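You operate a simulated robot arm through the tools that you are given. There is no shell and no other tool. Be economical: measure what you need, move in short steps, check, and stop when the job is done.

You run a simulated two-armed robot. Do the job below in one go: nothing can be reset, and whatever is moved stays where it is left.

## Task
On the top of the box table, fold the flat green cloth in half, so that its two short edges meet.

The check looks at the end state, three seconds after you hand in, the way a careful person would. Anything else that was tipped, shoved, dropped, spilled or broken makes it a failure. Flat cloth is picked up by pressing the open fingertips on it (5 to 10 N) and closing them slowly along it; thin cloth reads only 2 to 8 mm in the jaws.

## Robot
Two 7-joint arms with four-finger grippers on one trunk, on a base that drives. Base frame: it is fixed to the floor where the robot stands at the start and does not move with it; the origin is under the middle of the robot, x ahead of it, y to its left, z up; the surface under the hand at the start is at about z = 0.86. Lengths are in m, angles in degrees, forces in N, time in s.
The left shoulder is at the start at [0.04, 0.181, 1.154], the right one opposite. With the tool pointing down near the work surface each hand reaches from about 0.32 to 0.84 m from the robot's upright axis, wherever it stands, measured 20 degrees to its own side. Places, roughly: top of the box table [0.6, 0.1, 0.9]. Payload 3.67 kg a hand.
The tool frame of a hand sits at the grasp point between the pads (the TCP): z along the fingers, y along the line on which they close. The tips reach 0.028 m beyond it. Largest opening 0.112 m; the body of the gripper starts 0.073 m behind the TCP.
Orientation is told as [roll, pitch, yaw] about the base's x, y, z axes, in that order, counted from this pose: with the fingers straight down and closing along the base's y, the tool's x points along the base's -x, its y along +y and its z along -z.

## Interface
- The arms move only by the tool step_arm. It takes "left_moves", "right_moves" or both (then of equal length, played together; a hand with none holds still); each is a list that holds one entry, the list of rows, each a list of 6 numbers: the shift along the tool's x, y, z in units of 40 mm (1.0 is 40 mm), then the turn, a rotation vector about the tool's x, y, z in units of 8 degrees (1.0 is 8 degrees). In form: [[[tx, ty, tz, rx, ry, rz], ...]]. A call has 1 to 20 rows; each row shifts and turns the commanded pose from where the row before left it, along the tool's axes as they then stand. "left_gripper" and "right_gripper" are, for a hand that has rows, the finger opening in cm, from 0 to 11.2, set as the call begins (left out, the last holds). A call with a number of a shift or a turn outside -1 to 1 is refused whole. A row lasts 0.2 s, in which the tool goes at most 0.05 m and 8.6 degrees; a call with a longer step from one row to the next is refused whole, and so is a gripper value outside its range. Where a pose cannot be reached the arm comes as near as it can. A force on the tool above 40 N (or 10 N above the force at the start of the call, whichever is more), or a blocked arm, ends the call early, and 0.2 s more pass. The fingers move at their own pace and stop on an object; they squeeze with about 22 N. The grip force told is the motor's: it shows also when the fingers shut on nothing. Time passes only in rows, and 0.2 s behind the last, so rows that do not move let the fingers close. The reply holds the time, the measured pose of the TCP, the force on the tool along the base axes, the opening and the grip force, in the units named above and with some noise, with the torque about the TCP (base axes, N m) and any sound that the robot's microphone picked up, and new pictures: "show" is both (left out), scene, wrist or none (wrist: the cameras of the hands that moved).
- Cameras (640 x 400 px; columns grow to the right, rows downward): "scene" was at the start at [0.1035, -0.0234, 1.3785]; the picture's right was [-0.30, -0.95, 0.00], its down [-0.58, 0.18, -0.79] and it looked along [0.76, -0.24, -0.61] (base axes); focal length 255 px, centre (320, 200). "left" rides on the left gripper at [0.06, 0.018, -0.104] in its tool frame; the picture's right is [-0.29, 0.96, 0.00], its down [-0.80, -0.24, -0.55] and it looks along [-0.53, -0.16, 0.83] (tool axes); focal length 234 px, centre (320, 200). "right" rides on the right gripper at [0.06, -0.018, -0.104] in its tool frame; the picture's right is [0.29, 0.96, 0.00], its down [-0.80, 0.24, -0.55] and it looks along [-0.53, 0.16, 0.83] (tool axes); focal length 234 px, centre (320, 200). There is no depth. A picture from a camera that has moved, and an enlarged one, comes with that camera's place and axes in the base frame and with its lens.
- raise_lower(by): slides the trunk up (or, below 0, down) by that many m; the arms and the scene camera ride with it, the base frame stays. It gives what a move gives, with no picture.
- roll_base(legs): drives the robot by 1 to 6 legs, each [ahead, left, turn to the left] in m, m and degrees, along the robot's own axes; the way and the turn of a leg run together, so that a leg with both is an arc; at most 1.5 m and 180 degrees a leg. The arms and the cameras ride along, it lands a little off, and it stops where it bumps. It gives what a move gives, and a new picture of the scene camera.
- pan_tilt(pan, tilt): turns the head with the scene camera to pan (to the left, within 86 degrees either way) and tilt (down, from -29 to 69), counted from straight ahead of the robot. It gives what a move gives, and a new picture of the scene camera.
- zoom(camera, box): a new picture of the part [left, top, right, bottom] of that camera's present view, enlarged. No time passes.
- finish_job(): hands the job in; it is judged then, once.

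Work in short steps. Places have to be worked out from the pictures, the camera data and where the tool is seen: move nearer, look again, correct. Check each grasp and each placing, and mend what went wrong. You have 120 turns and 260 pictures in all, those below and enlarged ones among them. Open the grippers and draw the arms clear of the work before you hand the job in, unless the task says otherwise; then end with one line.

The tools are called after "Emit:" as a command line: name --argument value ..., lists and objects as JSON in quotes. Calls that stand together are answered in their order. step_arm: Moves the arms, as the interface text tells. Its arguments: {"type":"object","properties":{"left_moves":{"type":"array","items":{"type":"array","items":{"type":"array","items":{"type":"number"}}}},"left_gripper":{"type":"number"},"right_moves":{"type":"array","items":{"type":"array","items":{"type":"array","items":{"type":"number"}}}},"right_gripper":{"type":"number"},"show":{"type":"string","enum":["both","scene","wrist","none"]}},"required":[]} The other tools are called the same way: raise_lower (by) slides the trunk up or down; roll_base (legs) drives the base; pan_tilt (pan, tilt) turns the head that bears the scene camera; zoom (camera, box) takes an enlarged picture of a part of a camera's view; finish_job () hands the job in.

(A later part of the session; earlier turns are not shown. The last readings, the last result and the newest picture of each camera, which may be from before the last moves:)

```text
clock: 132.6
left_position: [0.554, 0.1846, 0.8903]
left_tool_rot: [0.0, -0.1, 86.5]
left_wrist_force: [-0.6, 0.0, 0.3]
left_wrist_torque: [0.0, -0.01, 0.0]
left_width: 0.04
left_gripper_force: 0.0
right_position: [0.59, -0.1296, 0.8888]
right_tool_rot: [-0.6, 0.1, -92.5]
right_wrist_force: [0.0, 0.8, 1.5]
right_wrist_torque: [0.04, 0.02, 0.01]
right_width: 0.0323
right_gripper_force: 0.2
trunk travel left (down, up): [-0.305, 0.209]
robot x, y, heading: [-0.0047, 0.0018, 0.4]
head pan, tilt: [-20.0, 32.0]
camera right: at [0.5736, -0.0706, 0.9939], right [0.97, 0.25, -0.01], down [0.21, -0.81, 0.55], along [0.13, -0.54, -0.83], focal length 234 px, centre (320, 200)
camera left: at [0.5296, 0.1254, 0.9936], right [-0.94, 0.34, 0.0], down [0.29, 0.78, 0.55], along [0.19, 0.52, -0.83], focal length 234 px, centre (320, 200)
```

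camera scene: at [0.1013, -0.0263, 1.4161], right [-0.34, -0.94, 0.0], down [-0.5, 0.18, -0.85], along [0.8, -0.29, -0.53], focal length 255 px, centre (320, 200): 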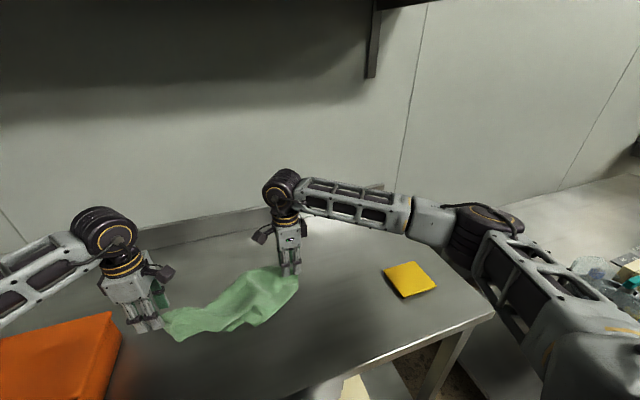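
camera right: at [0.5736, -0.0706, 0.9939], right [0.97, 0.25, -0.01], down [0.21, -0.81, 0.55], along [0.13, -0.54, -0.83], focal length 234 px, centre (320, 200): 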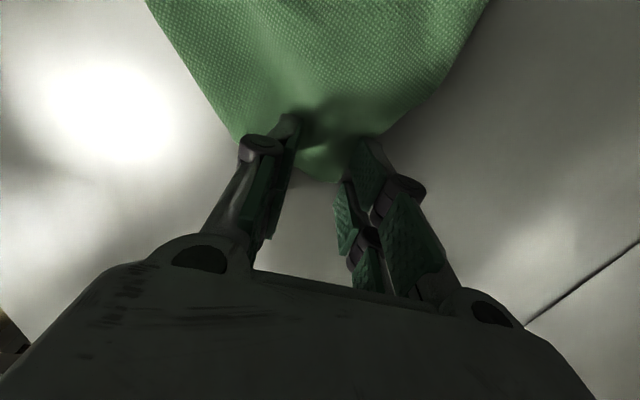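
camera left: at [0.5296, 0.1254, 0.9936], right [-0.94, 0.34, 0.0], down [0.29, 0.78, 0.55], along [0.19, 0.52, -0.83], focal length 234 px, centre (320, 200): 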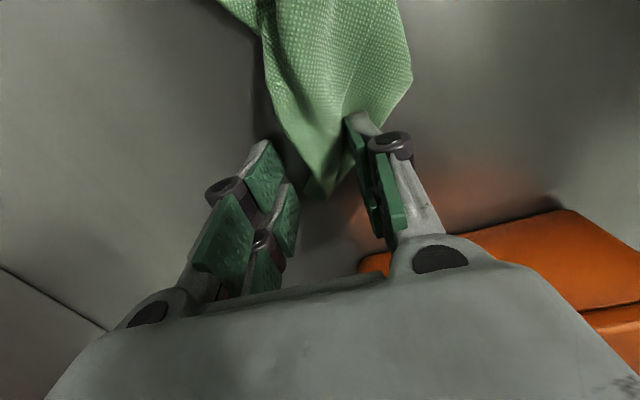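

Both tips lie between the fingers. I'll add a touch of pressure on the right and close both stepwise.

Emit:
step_arm --right_moves '[[[0, 0, 0.03, 0, 0, 0], [0, 0, 0, 0, 0, 0]]]' --left_moves '[[[0, 0, 0.02, 0, 0, 0], [0, 0, 0, 0, 0, 0]]]' --right_gripper 2.4 --left_gripper 2.6 --show "none"

Emit:
step_arm --right_moves '[[[0, 0, 0, 0, 0, 0], [0, 0, 0, 0, 0, 0]]]' --left_moves '[[[0, 0, 0, 0, 0, 0], [0, 0, 0, 0, 0, 0]]]' --right_gripper 1.5 --left_gripper 1.3 --show "none"

Emit:
step_arm --right_moves '[[[0, 0, 0, 0, 0, 0], [0, 0, 0, 0, 0, 0], [0, 0, 0, 0, 0, 0]]]' --left_moves '[[[0, 0, 0, 0, 0, 0], [0, 0, 0, 0, 0, 0], [0, 0, 0, 0, 0, 0]]]' --right_gripper 0 --left_gripper 0 --show "wrist"

```text
clock: 133.2
left_position: [0.5514, 0.1841, 0.8904]
left_tool_rot: [0.0, -0.1, 86.6]
left_wrist_force: [0.2, -0.1, 0.5]
left_wrist_torque: [0.01, 0.02, 0.03]
left_width: 0.0262
left_gripper_force: 0.0
right_position: [0.59, -0.1311, 0.8892]
right_tool_rot: [-0.5, 0.2, -92.5]
right_wrist_force: [0.4, -1.0, 5.1]
right_wrist_torque: [0.03, 0.07, 0.01]
right_width: 0.0233
right_gripper_force: 0.0
trunk travel left (down, up): [-0.305, 0.209]
robot x, y, heading: [-0.0035, 0.0015, -0.1]
head pan, tilt: [-20.0, 32.0]
```

```text
clock: 133.8
left_position: [0.5514, 0.1848, 0.8912]
left_tool_rot: [0.0, 0.0, 86.6]
left_wrist_force: [-0.3, -0.6, 0.8]
left_wrist_torque: [-0.02, -0.01, 0.01]
left_width: 0.013
left_gripper_force: 0.0
right_position: [0.5912, -0.1313, 0.8901]
right_tool_rot: [-0.4, 0.1, -92.4]
right_wrist_force: [0.4, 0.5, 5.5]
right_wrist_torque: [0.07, 0.03, -0.01]
right_width: 0.0149
right_gripper_force: 0.0
trunk travel left (down, up): [-0.305, 0.209]
robot x, y, heading: [-0.0015, 0.0032, -0.2]
head pan, tilt: [-20.0, 32.0]
```

```text
clock: 134.6
left_position: [0.5522, 0.1848, 0.8895]
left_tool_rot: [0.0, 0.0, 86.6]
left_wrist_force: [1.0, 0.0, -0.2]
left_wrist_torque: [0.0, -0.04, -0.03]
left_width: 0.0031
left_gripper_force: 22.1
right_position: [0.5895, -0.1308, 0.8888]
right_tool_rot: [-0.5, 0.0, -92.5]
right_wrist_force: [-1.1, -0.2, 2.1]
right_wrist_torque: [0.03, 0.02, -0.02]
right_width: 0.0035
right_gripper_force: 22.4
trunk travel left (down, up): [-0.305, 0.209]
robot x, y, heading: [-0.0043, 0.0016, 0.1]
head pan, tilt: [-20.0, 32.0]
camera right: at [0.5734, -0.0705, 0.9926], right [0.97, 0.25, -0.01], down [0.21, -0.81, 0.55], along [0.13, -0.54, -0.83], focal length 234 px, centre (320, 200)
camera left: at [0.5295, 0.1256, 0.993], right [-0.94, 0.34, 0.0], down [0.29, 0.78, 0.55], along [0.19, 0.52, -0.83], focal length 234 px, centre (320, 200)
```

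right: 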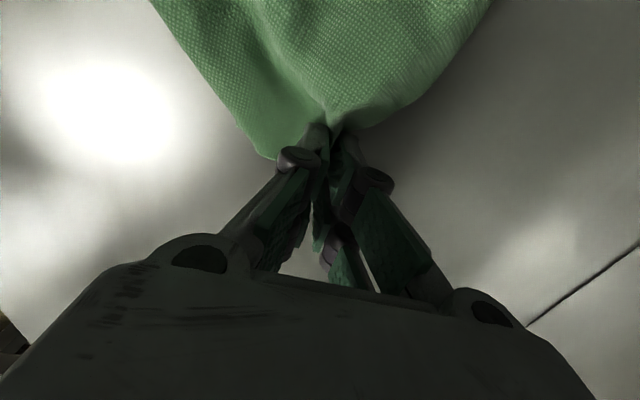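
left: 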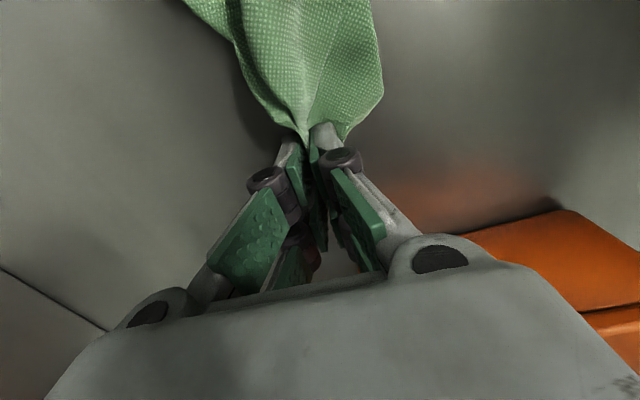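

Both are held (3.1 and 3.5 mm). I'll lift both straight up about 28 cm and see if the sheet hangs open.

Emit:
step_arm --right_moves '[[[0, 0, -0.5, 0, 0, 0], [0, 0, -0.9, 0, 0, 0], [0, 0, -0.9, 0, 0, 0], [0, 0, -0.9, 0, 0, 0], [0, 0, -0.9, 0, 0, 0], [0, 0, -0.9, 0, 0, 0], [0, 0, -0.9, 0, 0, 0], [0, 0, -0.9, 0, 0, 0], [0, 0, 0, 0, 0, 0], [0, 0, 0, 0, 0, 0]]]' --left_moves '[[[0, 0, -0.5, 0, 0, 0], [0, 0, -0.9, 0, 0, 0], [0, 0, -0.9, 0, 0, 0], [0, 0, -0.9, 0, 0, 0], [0, 0, -0.9, 0, 0, 0], [0, 0, -0.9, 0, 0, 0], [0, 0, -0.9, 0, 0, 0], [0, 0, -0.9, 0, 0, 0], [0, 0, 0, 0, 0, 0], [0, 0, 0, 0, 0, 0]]]' --show "scene"

Emit:
zoom --camera "scene" --box '[80, 100, 360, 320]'

```text
clock: 136.8
left_position: [0.5531, 0.1834, 1.1614]
left_tool_rot: [0.0, 0.0, 86.5]
left_wrist_force: [0.4, 0.2, -0.5]
left_wrist_torque: [0.0, 0.01, 0.05]
left_width: 0.0032
left_gripper_force: 21.8
right_position: [0.5925, -0.1315, 1.16]
right_tool_rot: [-0.6, 0.1, -92.3]
right_wrist_force: [0.8, 0.0, -0.4]
right_wrist_torque: [0.03, 0.0, 0.0]
right_width: 0.0033
right_gripper_force: 22.1
trunk travel left (down, up): [-0.305, 0.209]
robot x, y, heading: [-0.003, 0.0025, 0.5]
head pan, tilt: [-20.0, 32.0]
camera scene: at [0.1009, -0.0261, 1.4161], right [-0.34, -0.94, 0.0], down [-0.5, 0.18, -0.85], along [0.8, -0.29, -0.53], focal length 255 px, centre (320, 200)
```

scene: 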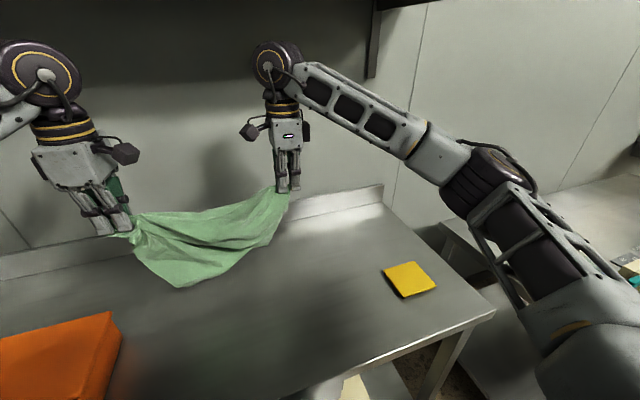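

```text
1.82 times, centred on (220, 210) of scene
camera zoom: at [0.1009, -0.0261, 1.4161], right [-0.34, -0.94, 0.0], down [-0.5, 0.18, -0.85], along [0.8, -0.29, -0.53], focal length 463 px, centre (502, 182)
```

zoom: 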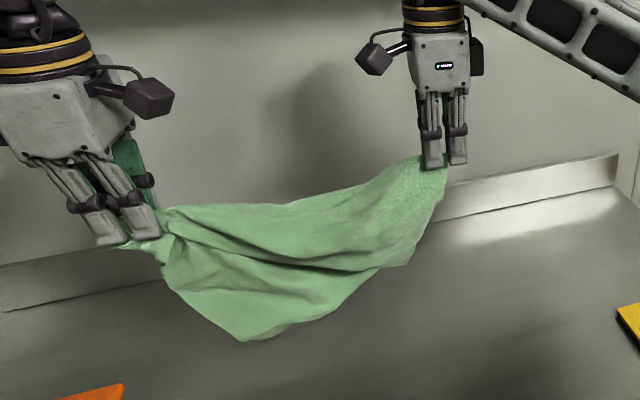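

Much better, this is nearly an open sheet. I'll stretch the top edge by moving the right hand toward -y until there's slight tension.

Emit:
step_arm --right_moves '[[[-0.4, 0, 0, 0, 0, 0], [-0.4, 0, 0, 0, 0, 0], [-0.3, 0, 0, 0, 0, 0], [-0.2, 0, 0, 0, 0, 0], [0, 0, 0, 0, 0, 0], [0, 0, 0, 0, 0, 0]]]' --show "none"

Emit:
zoom --camera "scene" --box '[80, 100, 360, 320]'

```text
clock: 138.2
left_position: [0.5525, 0.1838, 1.1617]
left_tool_rot: [-0.1, 0.0, 86.6]
left_wrist_force: [0.2, -1.5, -0.9]
left_wrist_torque: [-0.02, -0.01, 0.0]
left_width: 0.003
left_gripper_force: 22.1
right_position: [0.5896, -0.1832, 1.1604]
right_tool_rot: [-0.5, 0.1, -92.4]
right_wrist_force: [-0.2, 1.1, -0.9]
right_wrist_torque: [0.03, 0.0, 0.01]
right_width: 0.0036
right_gripper_force: 21.3
trunk travel left (down, up): [-0.305, 0.209]
robot x, y, heading: [-0.0055, 0.0047, 0.2]
head pan, tilt: [-20.0, 32.0]
```

```text
1.82 times, centred on (220, 210) of scene
camera zoom: at [0.1011, -0.0263, 1.4161], right [-0.34, -0.94, 0.0], down [-0.5, 0.18, -0.85], along [0.8, -0.29, -0.53], focal length 463 px, centre (502, 182)
```

zoom: 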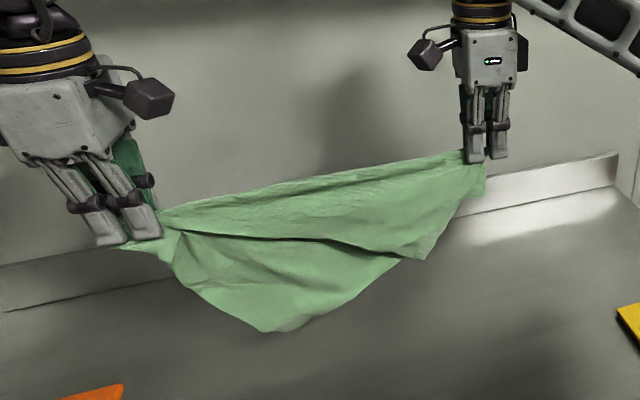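

The hang shows two triangular lobes, so I'm holding opposite corners (diagonal ≈0.46 m), with the other two corners hanging. I'll lay this down as a clean diagonal fold: bring the hands back to x≈.38, then lower while moving +x so the triangles trail toward me.

Emit:
step_arm --left_moves '[[[0, 0.71, 0, 0, 0, 0], [0, 0.71, 0, 0, 0, 0], [0, 0.71, 0, 0, 0, 0], [0, 0.71, 0, 0, 0, 0], [0, 0.71, 0, 0, 0, 0], [0, 0.71, 0, 0, 0, 0], [0, 0, 0, 0, 0, 0], [0, 0, 0, 0, 0, 0], [0, 0, 0.5, 0, 0, 0], [0, 0, 0.5, 0, 0, 0], [0, 0, 0.5, 0, 0, 0]]]' --right_moves '[[[0, -0.87, 0, 0, 0, 0], [0, -0.87, 0, 0, 0, 0], [0, -0.87, 0, 0, 0, 0], [0, -0.87, 0, 0, 0, 0], [0, -0.87, 0, 0, 0, 0], [0, -0.87, 0, 0, 0, 0], [0, 0, 0, 0, 0, 0], [0, 0, 0, 0, 0, 0], [0, 0, 0.5, 0, 0, 0], [0, 0, 0.5, 0, 0, 0], [0, 0, 0.5, 0, 0, 0]]]' --show "scene"

```text
clock: 140.6
left_position: [0.3823, 0.1937, 1.1026]
left_tool_rot: [0.1, 0.0, 86.6]
left_wrist_force: [0.1, -0.4, 0.1]
left_wrist_torque: [0.01, 0.05, 0.01]
left_width: 0.0032
left_gripper_force: 21.8
right_position: [0.3805, -0.1738, 1.1013]
right_tool_rot: [-0.5, 0.0, -92.4]
right_wrist_force: [0.2, 0.9, 0.2]
right_wrist_torque: [0.0, -0.06, 0.03]
right_width: 0.0035
right_gripper_force: 22.1
trunk travel left (down, up): [-0.305, 0.209]
robot x, y, heading: [-0.0039, -0.0, 0.2]
head pan, tilt: [-20.0, 32.0]
camera scene: at [0.1009, -0.0261, 1.4161], right [-0.34, -0.94, 0.0], down [-0.5, 0.18, -0.85], along [0.8, -0.29, -0.53], focal length 255 px, centre (320, 200)
```

scene: 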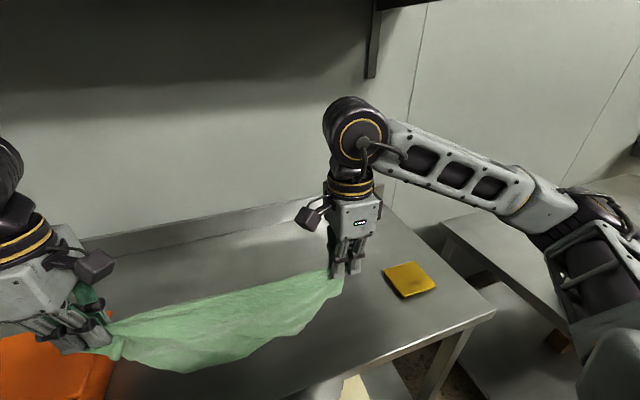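

Tips are near the table. Now I'll lower while moving +x so the fabric trails toward me, shifting slightly -y for more clearance from the box.

Emit:
step_arm --left_moves '[[[0.08, -0.61, 0.62, 0, 0, 0], [0.08, -0.61, 0.62, 0, 0, 0], [0.08, -0.61, 0.62, 0, 0, 0], [0.08, -0.61, 0.62, 0, 0, 0], [0.08, -0.61, 0.62, 0, 0, 0], [0.08, -0.61, 0.62, 0, 0, 0], [0.08, -0.61, 0.62, 0, 0, 0], [0, -0.61, 0.62, 0, 0, 0], [0, 0, 0, 0, 0, 0]]]' --right_moves '[[[-0.08, 0.61, 0.62, 0, 0, 0], [-0.08, 0.61, 0.62, 0, 0, 0], [-0.08, 0.61, 0.62, 0, 0, 0], [-0.08, 0.61, 0.62, 0, 0, 0], [-0.08, 0.61, 0.62, 0, 0, 0], [-0.08, 0.61, 0.62, 0, 0, 0], [-0.08, 0.61, 0.62, 0, 0, 0], [0, 0.61, 0.62, 0, 0, 0], [0, 0, 0, 0, 0, 0]]]' --show "scene"

Emit:
zoom --camera "scene" --box '[100, 230, 360, 400]'

```text
clock: 142.6
left_position: [0.5746, 0.1592, 0.9048]
left_tool_rot: [-0.1, 0.0, 86.6]
left_wrist_force: [0.0, 0.6, 0.1]
left_wrist_torque: [-0.03, 0.0, -0.02]
left_width: 0.003
left_gripper_force: 22.3
right_position: [0.5718, -0.2047, 0.9022]
right_tool_rot: [-0.4, 0.0, -92.4]
right_wrist_force: [-0.7, 0.4, 0.5]
right_wrist_torque: [0.03, -0.04, 0.02]
right_width: 0.0031
right_gripper_force: 21.7
trunk travel left (down, up): [-0.305, 0.209]
robot x, y, heading: [-0.0038, 0.0001, -0.0]
head pan, tilt: [-20.0, 32.0]
camera scene: at [0.0997, -0.0262, 1.4162], right [-0.34, -0.94, 0.0], down [-0.5, 0.18, -0.85], along [0.8, -0.29, -0.53], focal length 255 px, centre (320, 200)
```

scene: 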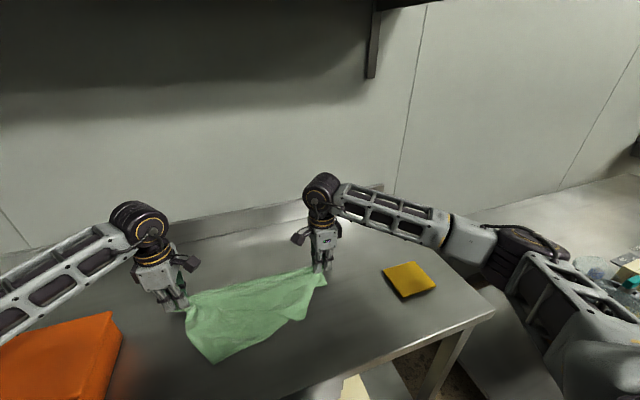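

```text
2.35 times, centred on (230, 315) of scene
camera zoom: at [0.0997, -0.0262, 1.4162], right [-0.34, -0.94, 0.0], down [-0.5, 0.18, -0.85], along [0.8, -0.29, -0.53], focal length 599 px, centre (532, -71)
```

zoom: 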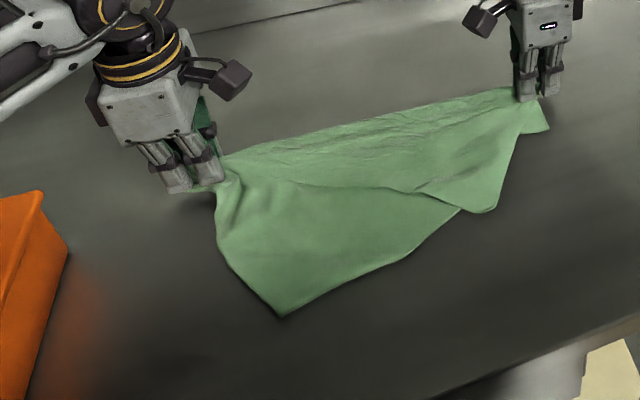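

The cloth is now neatly folded on its diagonal: T1 (.420,.088) below and T2 (.453,-.110) on top, each tip single-layer on the table. I'll keep the right hand as an anchor, release the left, and yaw it to 27° for picking T2 across its tip.

Emit:
step_arm --left_moves '[[[0, 0, 0.2, 0, 0, 0], [0, 0, 0.05, 0, 0, 0], [0, 0, 0, 0, 0, 0]]]' --right_moves '[[[0, 0, 0.2, 0, 0, 0], [0, 0, 0.05, 0, 0, 0], [0, 0, 0, 0, 0, 0]]]' --show "none"

Emit:
step_arm --left_moves '[[[0, 0, 0, 0, 0, 0], [0, 0, 0, 0, 0, 0], [0, 0, -0.6, 0, 0, 0], [0, 0, -0.9, 0, 0, 0], [0, 0, -0.9, 0, 0, 0], [0, 0, -0.9, 0, 0, 0], [0, 0, 0, 0, 0, 0.93], [0, 0, 0, 0, 0, 0.93], [0, 0, 0, 0, 0, 0.93], [0, 0, 0, 0, 0, 0.93], [0, 0, 0, 0, 0, 0.93], [0, 0, 0, 0, 0, 0.93], [0, 0, 0, 0, 0, 0.93], [0, 0, 0, 0, 0, 0.93], [0.9, -0.5, 0, 0, 0, 0], [0.9, -0.5, 0, 0, 0, 0], [0.8, -0.7, 0, 0, 0, 0], [0.8, -0.7, 0, 0, 0, 0], [0.8, -0.7, 0, 0, 0, 0]]]' --left_gripper 2.5 --show "both"

```text
clock: 143.4
left_position: [0.5768, 0.1599, 0.8946]
left_tool_rot: [-0.1, 0.0, 86.7]
left_wrist_force: [-0.2, -0.4, 0.3]
left_wrist_torque: [-0.01, 0.03, -0.03]
left_width: 0.0029
left_gripper_force: 21.8
right_position: [0.5722, -0.2047, 0.8912]
right_tool_rot: [-0.4, 0.0, -92.4]
right_wrist_force: [-0.6, 0.7, -0.3]
right_wrist_torque: [0.03, 0.0, -0.04]
right_width: 0.0033
right_gripper_force: 21.9
trunk travel left (down, up): [-0.305, 0.209]
robot x, y, heading: [-0.001, 0.0037, 0.3]
head pan, tilt: [-20.0, 32.0]
```

```text
clock: 147.4
left_position: [0.4825, -0.0282, 1.0269]
left_tool_rot: [0.1, -0.1, 27.2]
left_wrist_force: [-0.4, -0.5, -0.3]
left_wrist_torque: [0.02, 0.0, -0.01]
left_width: 0.025
left_gripper_force: 0.0
right_position: [0.5724, -0.2058, 0.8911]
right_tool_rot: [-0.4, 0.1, -92.3]
right_wrist_force: [0.0, 0.1, 1.3]
right_wrist_torque: [0.03, 0.01, 0.0]
right_width: 0.0036
right_gripper_force: 22.7
trunk travel left (down, up): [-0.305, 0.209]
robot x, y, heading: [-0.0059, 0.0013, 0.2]
head pan, tilt: [-20.0, 32.0]
camera scene: at [0.1008, -0.0278, 1.4161], right [-0.34, -0.94, 0.0], down [-0.5, 0.18, -0.85], along [0.8, -0.29, -0.53], focal length 255 px, centre (320, 200)
camera left: at [0.4199, -0.0395, 1.1293], right [-0.18, 0.98, 0.0], down [0.82, 0.15, 0.55], along [0.55, 0.1, -0.83], focal length 234 px, centre (320, 200)
```

scene: 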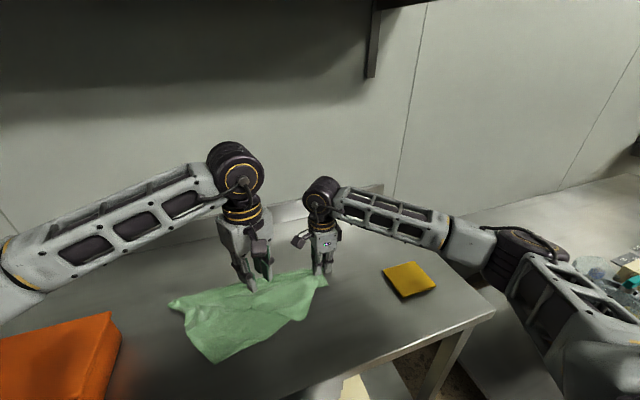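
left: 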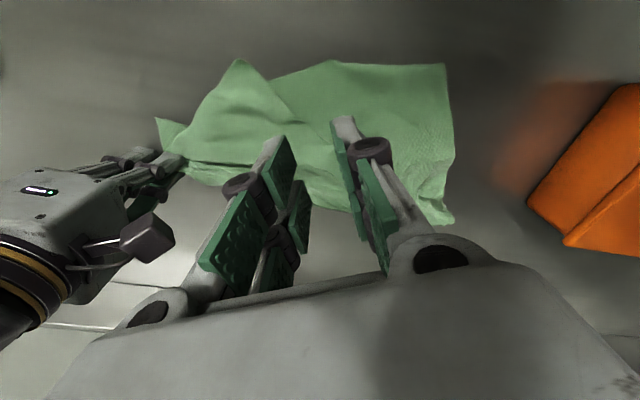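

T2's tip reads (.449,-.117). I'll bring the left fingers 1.5 cm inside it at (.464,-.115) and lower.

Emit:
step_arm --left_moves '[[[0.7, -0.86, 0, 0, 0, 0], [0.7, -0.86, 0, 0, 0, 0], [0, 0, 0.9, 0, 0, 0], [0, 0, 0.9, 0, 0, 0], [0, 0, 0.9, 0, 0, 0], [0, 0, 0.5, 0, 0, 0], [0, 0, 0.15, 0, 0, 0], [0, 0, 0, 0, 0, 0]]]' --show "wrist"

```text
clock: 149.2
left_position: [0.4641, -0.1139, 0.8921]
left_tool_rot: [0.1, 0.0, 27.1]
left_wrist_force: [-0.7, -0.2, -0.1]
left_wrist_torque: [0.07, 0.03, -0.01]
left_width: 0.0249
left_gripper_force: 0.0
right_position: [0.5733, -0.2051, 0.8911]
right_tool_rot: [-0.5, 0.1, -92.5]
right_wrist_force: [0.1, 0.7, -0.2]
right_wrist_torque: [-0.01, -0.04, 0.0]
right_width: 0.0036
right_gripper_force: 21.8
trunk travel left (down, up): [-0.305, 0.209]
robot x, y, heading: [-0.0035, 0.0038, 0.3]
head pan, tilt: [-20.0, 32.0]
camera left: at [0.4013, -0.1251, 0.9945], right [-0.18, 0.98, 0.0], down [0.82, 0.15, 0.55], along [0.55, 0.1, -0.83], focal length 234 px, centre (320, 200)
```

left: 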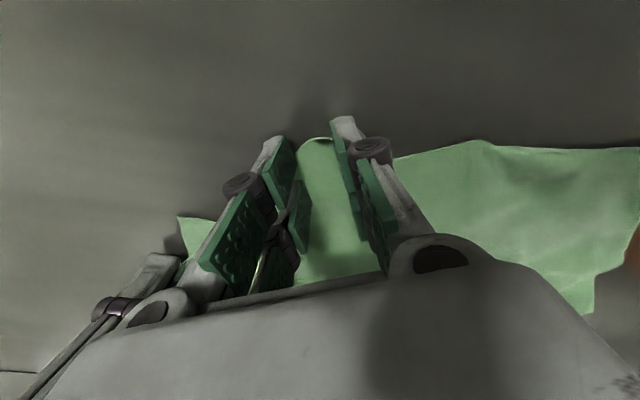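

T2's tip is right between the fingers. I'll press lightly and close stepwise.

Emit:
step_arm --left_moves '[[[0, 0, 0.05, 0, 0, 0], [0, 0, 0.03, 0, 0, 0], [0, 0, 0.02, 0, 0, 0], [0, 0, 0, 0, 0, 0]]]' --left_gripper 2.3 --show "none"

Emit:
step_arm --left_moves '[[[0, 0, 0, 0, 0, 0], [0, 0, 0, 0, 0, 0]]]' --left_gripper 1.5 --show "none"

Emit:
step_arm --left_moves '[[[0, 0, 0, 0, 0, 0], [0, 0, 0, 0, 0, 0], [0, 0, 0, 0, 0, 0]]]' --left_gripper 0 --show "wrist"

```text
clock: 150.2
left_position: [0.4646, -0.1145, 0.889]
left_tool_rot: [-0.1, -0.2, 27.1]
left_wrist_force: [0.0, 0.2, 13.2]
left_wrist_torque: [0.17, -0.11, 0.0]
left_width: 0.0229
left_gripper_force: 0.0
right_position: [0.5717, -0.2054, 0.8919]
right_tool_rot: [-0.3, 0.1, -92.4]
right_wrist_force: [0.5, 0.1, -0.2]
right_wrist_torque: [0.01, 0.01, -0.01]
right_width: 0.0034
right_gripper_force: 21.9
trunk travel left (down, up): [-0.305, 0.209]
robot x, y, heading: [-0.0054, -0.0023, 0.2]
head pan, tilt: [-20.0, 32.0]
```

```text
clock: 150.8
left_position: [0.4633, -0.1134, 0.8893]
left_tool_rot: [-0.1, -0.1, 27.1]
left_wrist_force: [-0.4, 1.2, 14.1]
left_wrist_torque: [0.21, -0.12, 0.04]
left_width: 0.0147
left_gripper_force: 0.1
right_position: [0.5712, -0.2056, 0.8928]
right_tool_rot: [-0.3, 0.0, -92.4]
right_wrist_force: [-0.7, 0.2, -0.5]
right_wrist_torque: [-0.01, -0.01, -0.02]
right_width: 0.0036
right_gripper_force: 21.9
trunk travel left (down, up): [-0.305, 0.209]
robot x, y, heading: [-0.0043, -0.0033, -0.1]
head pan, tilt: [-20.0, 32.0]
```

```text
clock: 151.6
left_position: [0.4635, -0.1152, 0.8881]
left_tool_rot: [0.0, 0.0, 27.0]
left_wrist_force: [0.6, -1.4, 7.8]
left_wrist_torque: [0.03, -0.14, -0.02]
left_width: 0.0025
left_gripper_force: 22.2
right_position: [0.5726, -0.2051, 0.8909]
right_tool_rot: [-0.4, 0.1, -92.4]
right_wrist_force: [-0.8, 1.3, -0.6]
right_wrist_torque: [0.06, 0.07, -0.01]
right_width: 0.0035
right_gripper_force: 21.9
trunk travel left (down, up): [-0.305, 0.209]
robot x, y, heading: [-0.0021, -0.0013, 0.1]
head pan, tilt: [-20.0, 32.0]
camera left: at [0.4011, -0.1249, 0.9906], right [-0.18, 0.98, 0.0], down [0.82, 0.15, 0.55], along [0.55, 0.1, -0.83], focal length 234 px, centre (320, 200)
```

left: 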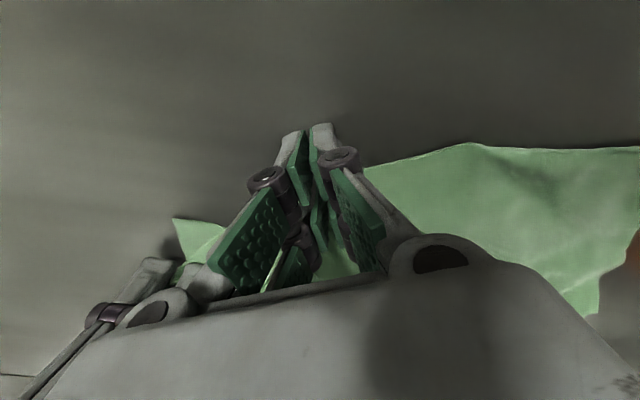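

T2 is held. The right hand's camera would be in the way of the flip, so I'll release K1 and withdraw the right arm first.

Emit:
step_arm --right_moves '[[[0, 0, 0, 0, 0, 0], [0, 0, 0, 0, 0, 0], [0, 0, -0.5, 0, 0, 0], [0, 0, -0.9, 0, 0, 0], [-0.6, 0, -0.7, 0, 0, 0], [-0.9, 0, 0, 0, 0, 0], [-0.9, 0, 0, 0, 0, 0], [-0.9, 0, 0, 0, 0, 0]]]' --right_gripper 3 --show "none"

Emit:
step_arm --left_moves '[[[-0.3, -0.15, -0.8, 0, 0, 0], [-0.6, -0.31, -0.8, 0, 0, 0], [-0.7, -0.36, -0.8, 0, 0, 0], [-0.7, -0.36, -0.6, 0, 0, 0], [-0.7, -0.36, -0.3, 0, 0, 0], [-0.7, -0.36, 0.3, 0, 0, 0], [-0.7, -0.36, 0.6, 0, 0, 0], [-0.7, -0.36, 0.8, 0, 0, 0], [-0.7, -0.36, 0.8, 0, 0, 0], [-0.3, -0.15, 0.5, 0, 0, 0]]]' --show "both"

Emit:
zoom --camera "scene" --box '[140, 220, 360, 380]'

```text
clock: 153.4
left_position: [0.4641, -0.1135, 0.8902]
left_tool_rot: [0.0, -0.1, 27.2]
left_wrist_force: [0.9, -0.2, 8.9]
left_wrist_torque: [0.05, -0.15, 0.01]
left_width: 0.002
left_gripper_force: 22.3
right_position: [0.5684, -0.3377, 0.9766]
right_tool_rot: [-0.4, 0.1, -92.4]
right_wrist_force: [-0.4, -0.2, 0.2]
right_wrist_torque: [0.02, 0.01, 0.01]
right_width: 0.03
right_gripper_force: 0.0
trunk travel left (down, up): [-0.305, 0.209]
robot x, y, heading: [-0.0025, 0.0004, -0.0]
head pan, tilt: [-20.0, 32.0]
```

```text
clock: 155.6
left_position: [0.6951, -0.0886, 0.9068]
left_tool_rot: [-0.2, 0.2, 26.9]
left_wrist_force: [-0.3, -2.0, -0.1]
left_wrist_torque: [0.13, -0.09, 0.0]
left_width: 0.0017
left_gripper_force: 21.9
left hand out of reach, approached as far as the arm can: row 8, 9, 10
right_position: [0.5683, -0.3353, 0.9764]
right_tool_rot: [-0.5, 0.0, -92.3]
right_wrist_force: [0.1, -0.1, 0.0]
right_wrist_torque: [-0.03, 0.01, 0.01]
right_width: 0.0298
right_gripper_force: 0.1
trunk travel left (down, up): [-0.305, 0.209]
robot x, y, heading: [-0.004, 0.0018, 0.1]
head pan, tilt: [-20.0, 32.0]
camera scene: at [0.1025, -0.0239, 1.416], right [-0.34, -0.94, 0.0], down [-0.5, 0.18, -0.85], along [0.8, -0.29, -0.53], focal length 255 px, centre (320, 200)
camera left: at [0.6318, -0.0984, 1.0099], right [-0.18, 0.98, 0.0], down [0.82, 0.15, 0.55], along [0.54, 0.1, -0.83], focal length 234 px, centre (320, 200)
```

scene: 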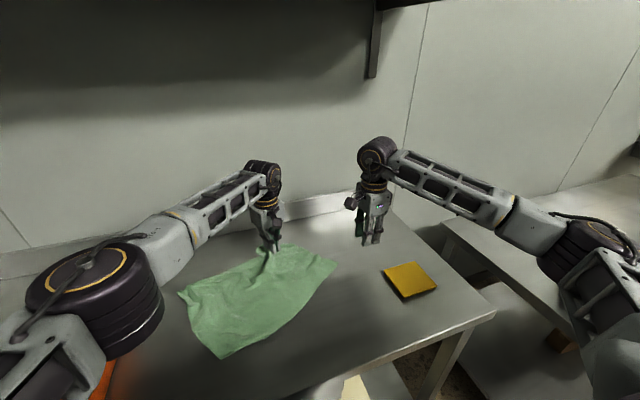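
left: 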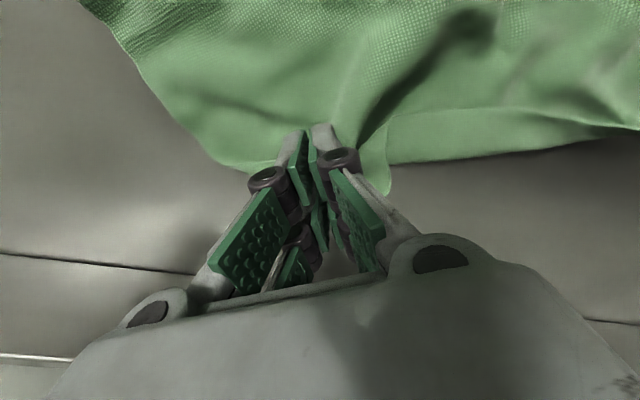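

```text
2.50 times, centred on (250, 300) of scene
camera zoom: at [0.1025, -0.0239, 1.416], right [-0.34, -0.94, 0.0], down [-0.5, 0.18, -0.85], along [0.8, -0.29, -0.53], focal length 636 px, centre (495, -50)
```

zoom: 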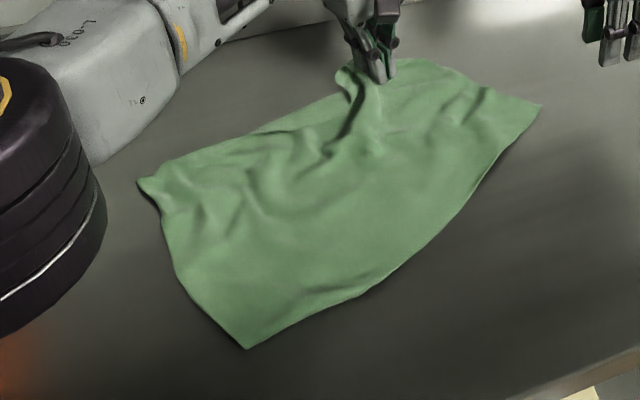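

Excellent, the cloth is unfolded into nearly a full rectangle. I'll release T2, raise the left arm clear, and check the corners.

Emit:
step_arm --left_moves '[[[0, 0, 0.2, 0, 0, 0], [0, 0, 0.1, 0, 0, 0]]]' --show "none"

Emit:
step_arm --left_moves '[[[0, 0, 0, 0, 0, 0], [0, 0, 0, 0, 0, 0], [0, 0, -0.6, 0, 0, 0], [0, 0, -0.9, 0, 0, 0], [0, 0, -0.9, 0, 0, 0], [0.5, 0.8, -0.2, 0, 0, 0], [0.5, 0.8, 0, 0, 0, 0], [0.5, 0.8, 0, 0, 0, 0], [0.5, 0.8, 0, 0, 0, 0], [0.5, 0.8, 0, 0, 0, 0], [0.5, 0.8, 0, 0, 0, 0]]]' --left_gripper 3.5 --show "none"

Emit:
zoom --camera "scene" --box '[140, 220, 380, 390]'

```text
clock: 156.2
left_position: [0.695, -0.0876, 0.8958]
left_tool_rot: [0.0, 0.0, 27.1]
left_wrist_force: [0.3, -0.3, 0.8]
left_wrist_torque: [0.02, -0.02, -0.04]
left_width: 0.0014
left_gripper_force: 22.0
right_position: [0.5684, -0.3368, 0.9746]
right_tool_rot: [-0.5, 0.1, -92.4]
right_wrist_force: [0.4, 0.2, -0.4]
right_wrist_torque: [-0.01, 0.03, -0.01]
right_width: 0.0298
right_gripper_force: 0.0
trunk travel left (down, up): [-0.305, 0.209]
robot x, y, heading: [-0.007, 0.0033, 0.0]
head pan, tilt: [-20.0, 32.0]
```

```text
clock: 158.6
left_position: [0.5001, 0.0288, 1.0001]
left_tool_rot: [0.0, -0.1, 27.2]
left_wrist_force: [-0.3, 0.0, 0.6]
left_wrist_torque: [-0.04, -0.02, -0.03]
left_width: 0.0347
left_gripper_force: 0.1
right_position: [0.567, -0.3366, 0.9764]
right_tool_rot: [-0.3, 0.1, -92.4]
right_wrist_force: [-1.5, 0.3, 0.4]
right_wrist_torque: [-0.03, 0.0, 0.02]
right_width: 0.0301
right_gripper_force: 0.0
trunk travel left (down, up): [-0.305, 0.209]
robot x, y, heading: [-0.005, 0.0035, 0.5]
head pan, tilt: [-20.0, 32.0]
```

```text
2.35 times, centred on (260, 305) of scene
camera zoom: at [0.1001, -0.0248, 1.4162], right [-0.34, -0.94, 0.0], down [-0.5, 0.18, -0.85], along [0.8, -0.29, -0.53], focal length 599 px, centre (461, -47)
```

zoom: 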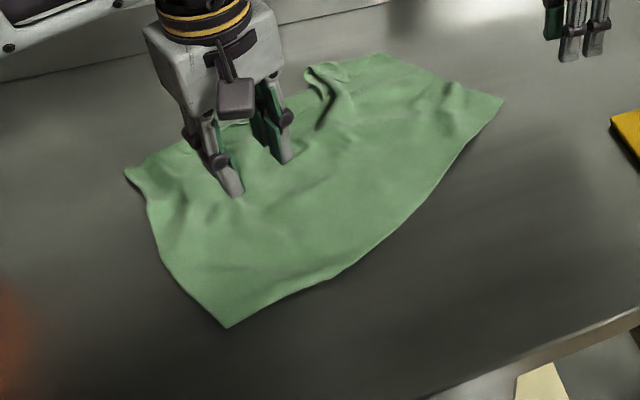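

All four corners are free: T1 (.425,.075), K1 (.595,-.26), K2 and T2 on the far side. T1–K1 is a full long edge, so I'll pick up T1 (left) and K1 (right), let the sheet hang open, and lay it flat. First I position both hands.

Emit:
step_arm --left_moves '[[[0.42, 0.78, 0, 0, 0, 0], [0.41, 0.77, 0, 0, 0, 0], [0, 0, 0, 0, 0, 0.92], [0, 0, 0, 0, 0, 0.92], [0, 0, 0, 0, 0, 0.92], [0, 0, 0, 0, 0, 0.92], [0, 0, 0, 0, 0, 0.92], [0, 0, 0.8, 0, 0, 0], [0, 0, 0.8, 0, 0, 0], [0, 0, 0.8, 0, 0, 0], [0, 0, 0.2, 0, 0, 0]]]' --right_moves '[[[0.8, 0.25, 0, 0, 0, 0], [0.8, 0.25, 0, 0, 0, 0], [0.77, 0.25, 0, 0, 0, 0], [0, 0, 0, 0, 0, 0], [0, 0, 0, 0, 0, 0], [0, 0, 0, 0, 0, 0], [0, 0, 0, 0, 0, 0], [0, 0, 0.6, 0, 0, 0], [0, 0, 0.6, 0, 0, 0], [0, 0, 0.6, 0, 0, 0], [0, 0, 0.2, 0, 0, 0]]]' --left_gripper 2.6 --right_gripper 2.6 --show "wrist"

```text
clock: 161.0
left_position: [0.4442, 0.069, 0.8958]
left_tool_rot: [0.1, 0.0, -9.8]
left_wrist_force: [-0.7, -0.1, 0.1]
left_wrist_torque: [-0.02, 0.0, 0.03]
left_width: 0.0262
left_gripper_force: 0.0
right_position: [0.601, -0.2429, 0.8958]
right_tool_rot: [-0.5, 0.2, -92.4]
right_wrist_force: [-0.3, -0.2, 0.6]
right_wrist_torque: [0.02, -0.04, -0.02]
right_width: 0.0261
right_gripper_force: 0.0
trunk travel left (down, up): [-0.305, 0.209]
robot x, y, heading: [-0.0047, 0.0009, 0.2]
head pan, tilt: [-20.0, 32.0]
camera right: at [0.5855, -0.1826, 0.9997], right [0.97, 0.25, -0.01], down [0.21, -0.81, 0.55], along [0.13, -0.54, -0.83], focal length 234 px, centre (320, 200)
camera left: at [0.3855, 0.0967, 0.9979], right [0.44, 0.9, 0.0], down [0.75, -0.37, 0.55], along [0.5, -0.25, -0.83], focal length 234 px, centre (320, 200)
```

right: 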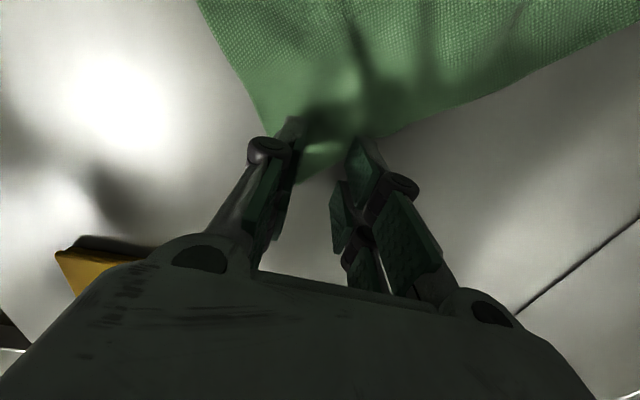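
left: 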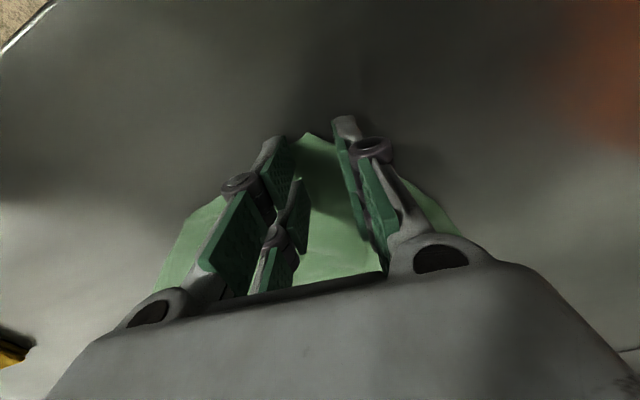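

Both hands sit right over their corners. I'll press down lightly and close stepwise.

Emit:
step_arm --left_moves '[[[0, 0, 0.1, 0, 0, 0], [0, 0, 0.05, 0, 0, 0], [0, 0, 0.03, 0, 0, 0], [0, 0, 0.015, 0, 0, 0], [0, 0, 0, 0, 0, 0]]]' --right_moves '[[[0, 0, 0.1, 0, 0, 0], [0, 0, 0.05, 0, 0, 0], [0, 0, 0.03, 0, 0, 0], [0, 0, 0.015, 0, 0, 0], [0, 0, 0, 0, 0, 0]]]' --show "none"

Emit:
step_arm --left_moves '[[[0, 0, 0, 0, 0, 0], [0, 0, 0, 0, 0, 0]]]' --right_moves '[[[0, 0, 0, 0, 0, 0], [0, 0, 0, 0, 0, 0]]]' --left_gripper 1.8 --right_gripper 1.8 --show "none"

Emit:
step_arm --left_moves '[[[0, 0, 0, 0, 0, 0], [0, 0, 0, 0, 0, 0]]]' --right_moves '[[[0, 0, 0, 0, 0, 0], [0, 0, 0, 0, 0, 0]]]' --left_gripper 1.0 --right_gripper 1.0 --show "none"

Emit:
step_arm --left_moves '[[[0, 0, 0, 0, 0, 0], [0, 0, 0, 0, 0, 0], [0, 0, 0, 0, 0, 0]]]' --right_moves '[[[0, 0, 0, 0, 0, 0], [0, 0, 0, 0, 0, 0], [0, 0, 0, 0, 0, 0]]]' --left_gripper 0 --right_gripper 0 --show "none"

```text
clock: 162.2
left_position: [0.4431, 0.0677, 0.8886]
left_tool_rot: [0.0, -0.1, -9.7]
left_wrist_force: [2.0, 0.1, 8.8]
left_wrist_torque: [-0.21, -0.1, 0.01]
left_width: 0.0255
left_gripper_force: 0.0
right_position: [0.6004, -0.2433, 0.8886]
right_tool_rot: [-0.4, 0.1, -92.4]
right_wrist_force: [1.3, 0.1, 3.7]
right_wrist_torque: [0.02, -0.08, -0.02]
right_width: 0.026
right_gripper_force: 0.2
trunk travel left (down, up): [-0.305, 0.209]
robot x, y, heading: [-0.0018, 0.0014, 0.3]
head pan, tilt: [-20.0, 32.0]
```

```text
clock: 162.8
left_position: [0.4421, 0.0681, 0.8891]
left_tool_rot: [0.0, -0.2, -9.8]
left_wrist_force: [1.2, 0.3, 10.7]
left_wrist_torque: [-0.17, -0.04, -0.01]
left_width: 0.0177
left_gripper_force: 0.2
right_position: [0.5997, -0.2428, 0.8894]
right_tool_rot: [-0.3, 0.1, -92.4]
right_wrist_force: [-0.5, 0.1, 2.6]
right_wrist_torque: [0.04, -0.03, -0.01]
right_width: 0.0176
right_gripper_force: 0.1
trunk travel left (down, up): [-0.305, 0.209]
robot x, y, heading: [-0.0059, -0.0023, 0.1]
head pan, tilt: [-20.0, 32.0]
```

```text
clock: 163.4
left_position: [0.4422, 0.0686, 0.8894]
left_tool_rot: [0.0, -0.1, -9.6]
left_wrist_force: [-1.4, 1.4, 7.6]
left_wrist_torque: [-0.03, 0.01, 0.0]
left_width: 0.0094
left_gripper_force: 0.1
right_position: [0.6012, -0.244, 0.8882]
right_tool_rot: [-0.3, 0.2, -92.4]
right_wrist_force: [-0.7, -0.1, 1.4]
right_wrist_torque: [0.02, 0.0, 0.01]
right_width: 0.0099
right_gripper_force: 0.0
trunk travel left (down, up): [-0.305, 0.209]
robot x, y, heading: [-0.0048, 0.0029, 0.2]
head pan, tilt: [-20.0, 32.0]
```

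```text
clock: 164.2
left_position: [0.4432, 0.0685, 0.8906]
left_tool_rot: [0.0, -0.1, -9.7]
left_wrist_force: [2.0, -0.7, 10.6]
left_wrist_torque: [0.01, 0.1, 0.02]
left_width: 0.002
left_gripper_force: 21.5
right_position: [0.601, -0.2427, 0.8879]
right_tool_rot: [-0.4, 0.2, -92.4]
right_wrist_force: [0.5, -0.3, -0.1]
right_wrist_torque: [0.0, 0.01, -0.01]
right_width: 0.0023
right_gripper_force: 21.9
trunk travel left (down, up): [-0.305, 0.209]
robot x, y, heading: [-0.0049, 0.0004, 0.2]
head pan, tilt: [-20.0, 32.0]
```

Both read about 2 mm, held. I'll lift both 30 cm while aligning the long edge with y, then look at the hanging sheet.

Emit:
step_arm --left_moves '[[[0, 0, -0.6, 0, 0, 0], [0, 0, -0.9, 0, 0, 0], [-0.2, 0.23, -0.9, 0, 0, 0], [-0.2, 0.23, -0.9, 0, 0, 0], [-0.2, 0.23, -0.9, 0, 0, 0], [-0.2, 0.23, -0.9, 0, 0, 0], [-0.2, 0.23, -0.9, 0, 0, 0], [-0.2, 0.23, -0.9, 0, 0, 0], [-0.2, 0.23, -0.5, 0, 0, 0], [-0.2, 0.23, 0, 0, 0, 0], [0, 0, 0, 0, 0, 0], [0, 0, 0, 0, 0, 0]]]' --right_moves '[[[0, 0, -0.6, 0, 0, 0], [0, 0, -0.9, 0, 0, 0], [0.077, -0.256, -0.9, 0, 0, 0], [0.077, -0.256, -0.9, 0, 0, 0], [0.077, -0.256, -0.9, 0, 0, 0], [0.077, -0.256, -0.9, 0, 0, 0], [0.077, -0.256, -0.9, 0, 0, 0], [0.077, -0.256, -0.9, 0, 0, 0], [0.077, -0.256, -0.5, 0, 0, 0], [0.077, -0.256, 0, 0, 0, 0], [0, 0, 0, 0, 0, 0], [0, 0, 0, 0, 0, 0]]]' --show "scene"

```text
clock: 166.8
left_position: [0.5187, 0.1299, 1.1846]
left_tool_rot: [0.1, 0.0, -9.7]
left_wrist_force: [0.6, 0.1, -0.3]
left_wrist_torque: [0.01, 0.0, 0.03]
left_width: 0.0021
left_gripper_force: 22.1
right_position: [0.5224, -0.2153, 1.1845]
right_tool_rot: [-0.6, 0.1, -92.4]
right_wrist_force: [-0.1, -0.3, -0.1]
right_wrist_torque: [-0.02, 0.0, -0.01]
right_width: 0.0022
right_gripper_force: 22.0
trunk travel left (down, up): [-0.305, 0.209]
robot x, y, heading: [-0.0051, 0.0018, 0.2]
head pan, tilt: [-20.0, 32.0]
camera scene: at [0.1011, -0.0262, 1.4161], right [-0.34, -0.94, 0.0], down [-0.5, 0.18, -0.85], along [0.8, -0.29, -0.53], focal length 255 px, centre (320, 200)
```

scene: 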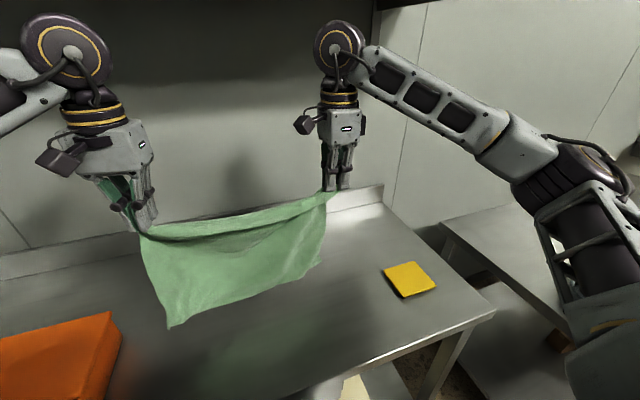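

The sheet hangs fully open. I'll move the hands back slightly so its bottom touches at x≈.45, then lower while moving +x to lay it flat.

Emit:
step_arm --left_moves '[[[0.86, -0.15, 0, 0, 0, 0], [0.86, -0.05, 0, 0, 0, 0], [0, 0, 0.3, 0, 0, 0], [0, 0, 0.3, 0, 0, 0], [0, 0, 0, 0, 0, 0], [0, 0, 0, 0, 0, 0], [-0.83, 0.143, 0.8, 0, 0, 0], [-0.83, 0.143, 0.8, 0, 0, 0], [-0.83, 0.143, 0.8, 0, 0, 0], [-0.83, 0.143, 0.8, 0, 0, 0], [-0.83, 0.143, 0.8, 0, 0, 0], [-0.83, 0.143, 0.8, 0, 0, 0], [-0.83, 0.143, 0.8, 0, 0, 0], [-0.83, 0.143, 0.75, 0, 0, 0], [0, 0, 0, 0, 0, 0]]]' --right_moves '[[[-0.1, -0.875, 0, 0, 0, 0], [-0.1, -0.875, 0, 0, 0, 0], [0, 0, 0.3, 0, 0, 0], [0, 0, 0.3, 0, 0, 0], [0, 0, 0, 0, 0, 0], [0, 0, 0, 0, 0, 0], [0.036, 0.83, 0.8, 0, 0, 0], [0.036, 0.83, 0.8, 0, 0, 0], [0.036, 0.83, 0.8, 0, 0, 0], [0.036, 0.83, 0.8, 0, 0, 0], [0.036, 0.83, 0.8, 0, 0, 0], [0.036, 0.83, 0.8, 0, 0, 0], [0.036, 0.83, 0.8, 0, 0, 0], [0.036, 0.83, 0.75, 0, 0, 0], [0, 0, 0, 0, 0, 0]]]' --show "scene"

```text
clock: 170.0
left_position: [0.7188, 0.1335, 0.9075]
left_tool_rot: [0.0, -0.2, -9.6]
left_wrist_force: [-0.4, -0.9, 0.2]
left_wrist_torque: [0.01, -0.03, 0.02]
left_width: 0.0021
left_gripper_force: 21.7
right_position: [0.7158, -0.2207, 0.9069]
right_tool_rot: [-0.4, 0.1, -92.4]
right_wrist_force: [-0.3, -0.8, 0.2]
right_wrist_torque: [0.02, -0.04, 0.0]
right_width: 0.0022
right_gripper_force: 21.9
trunk travel left (down, up): [-0.305, 0.209]
robot x, y, heading: [-0.0045, 0.0066, 0.4]
head pan, tilt: [-20.0, 32.0]
camera scene: at [0.0993, -0.026, 1.4163], right [-0.34, -0.94, 0.0], down [-0.5, 0.18, -0.85], along [0.8, -0.29, -0.53], focal length 255 px, centre (320, 200)
```

scene: 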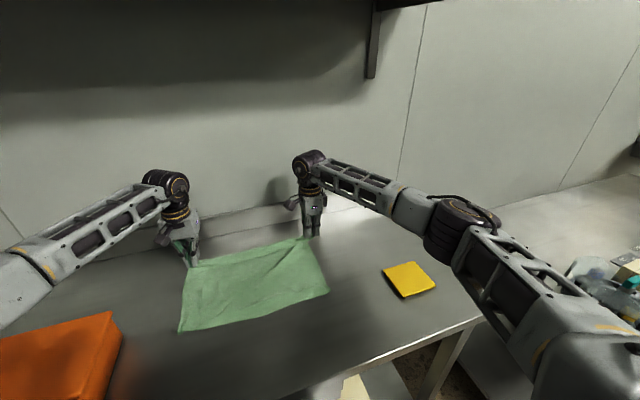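

The cloth is flat again. I'll lower 1 cm, open both hands so the corners spread, lift away, and measure.

Emit:
step_arm --left_moves '[[[0, 0, 0.25, 0, 0, 0], [0, 0, 0.15, 0, 0, 0]]]' --right_moves '[[[0, 0, 0.25, 0, 0, 0], [0, 0, 0.15, 0, 0, 0]]]' --show "none"

Emit:
step_arm --left_moves '[[[0, 0, 0, 0, 0, 0], [0, 0, 0, 0, 0, 0], [0, 0, -0.5, 0, 0, 0], [0, 0, -0.9, 0, 0, 0], [0, 0, -0.9, 0, 0, 0], [0, 0, -0.9, 0, 0, 0], [0, 0.8, -0.3, 0, 0, 0], [0, 0.8, 0, 0, 0, 0], [0, 0, 0, 0, 0, 0], [0, 0, 0, 0, 0, 0], [0, 0, 0, 0, 0, 0], [0, 0, 0, 0, 0, 0], [0, 0, 0, 0, 0, 0], [0, 0, 0, 0, 0, 0], [0, 0, 0, 0, 0, 0], [0, 0, 0, 0, 0, 0]]]' --right_moves '[[[0, 0, 0, 0, 0, 0], [0, 0, 0, 0, 0, 0], [0, 0, -0.5, 0, 0, 0], [0, 0, -0.9, 0, 0, 0], [0, 0, 0, 0, 0, -0.96], [0, 0, 0, 0, 0, -0.96], [0, 0, 0, 0, 0, -0.96], [0, 0, 0, 0, 0, -0.96], [0, 0, 0, 0, 0, -0.96], [0, 0, 0, 0, 0, -0.96], [0, 0, 0, 0, 0, -0.96], [0, 0, 0, 0, 0, -0.96], [0, 0, 0, 0, 0, -0.96], [0, 0, 0, 0, 0, -0.96], [0, 0, 0, 0, 0, -0.96], [0, 0, 0, 0, 0, -0.96]]]' --left_gripper 3 --right_gripper 3 --show "none"

Emit:
zoom --camera "scene" --box '[150, 210, 360, 350]'

```text
clock: 170.6
left_position: [0.7168, 0.133, 0.8921]
left_tool_rot: [0.0, -0.1, -9.7]
left_wrist_force: [-0.5, 0.0, 5.1]
left_wrist_torque: [0.01, 0.03, -0.02]
left_width: 0.0023
left_gripper_force: 21.3
right_position: [0.7168, -0.2206, 0.8894]
right_tool_rot: [-0.3, 0.1, -92.4]
right_wrist_force: [0.2, 1.3, 2.2]
right_wrist_torque: [0.06, 0.02, -0.04]
right_width: 0.0027
right_gripper_force: 21.7
trunk travel left (down, up): [-0.305, 0.209]
robot x, y, heading: [-0.0029, -0.0005, 0.2]
head pan, tilt: [-20.0, 32.0]
```

```text
clock: 174.0
left_position: [0.7297, 0.1976, 1.0302]
left_tool_rot: [0.0, 0.0, -9.6]
left_wrist_force: [-0.4, 0.5, 0.0]
left_wrist_torque: [-0.02, -0.02, 0.01]
left_width: 0.03
left_gripper_force: 0.1
right_position: [0.7167, -0.2194, 0.9456]
right_tool_rot: [0.1, 0.5, -0.2]
right_wrist_force: [0.2, 0.0, 0.5]
right_wrist_torque: [-0.01, 0.0, 0.01]
right_width: 0.03
right_gripper_force: 0.1
trunk travel left (down, up): [-0.305, 0.209]
robot x, y, heading: [-0.0071, 0.0028, -0.0]
head pan, tilt: [-20.0, 32.0]
```

```text
2.86 times, centred on (255, 280) of scene
camera zoom: at [0.1011, -0.0262, 1.4161], right [-0.34, -0.94, 0.0], down [-0.5, 0.18, -0.85], along [0.8, -0.29, -0.53], focal length 727 px, centre (506, -29)
```

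zoom: 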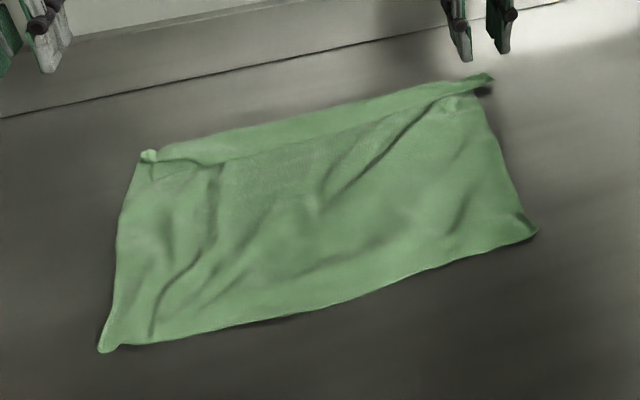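

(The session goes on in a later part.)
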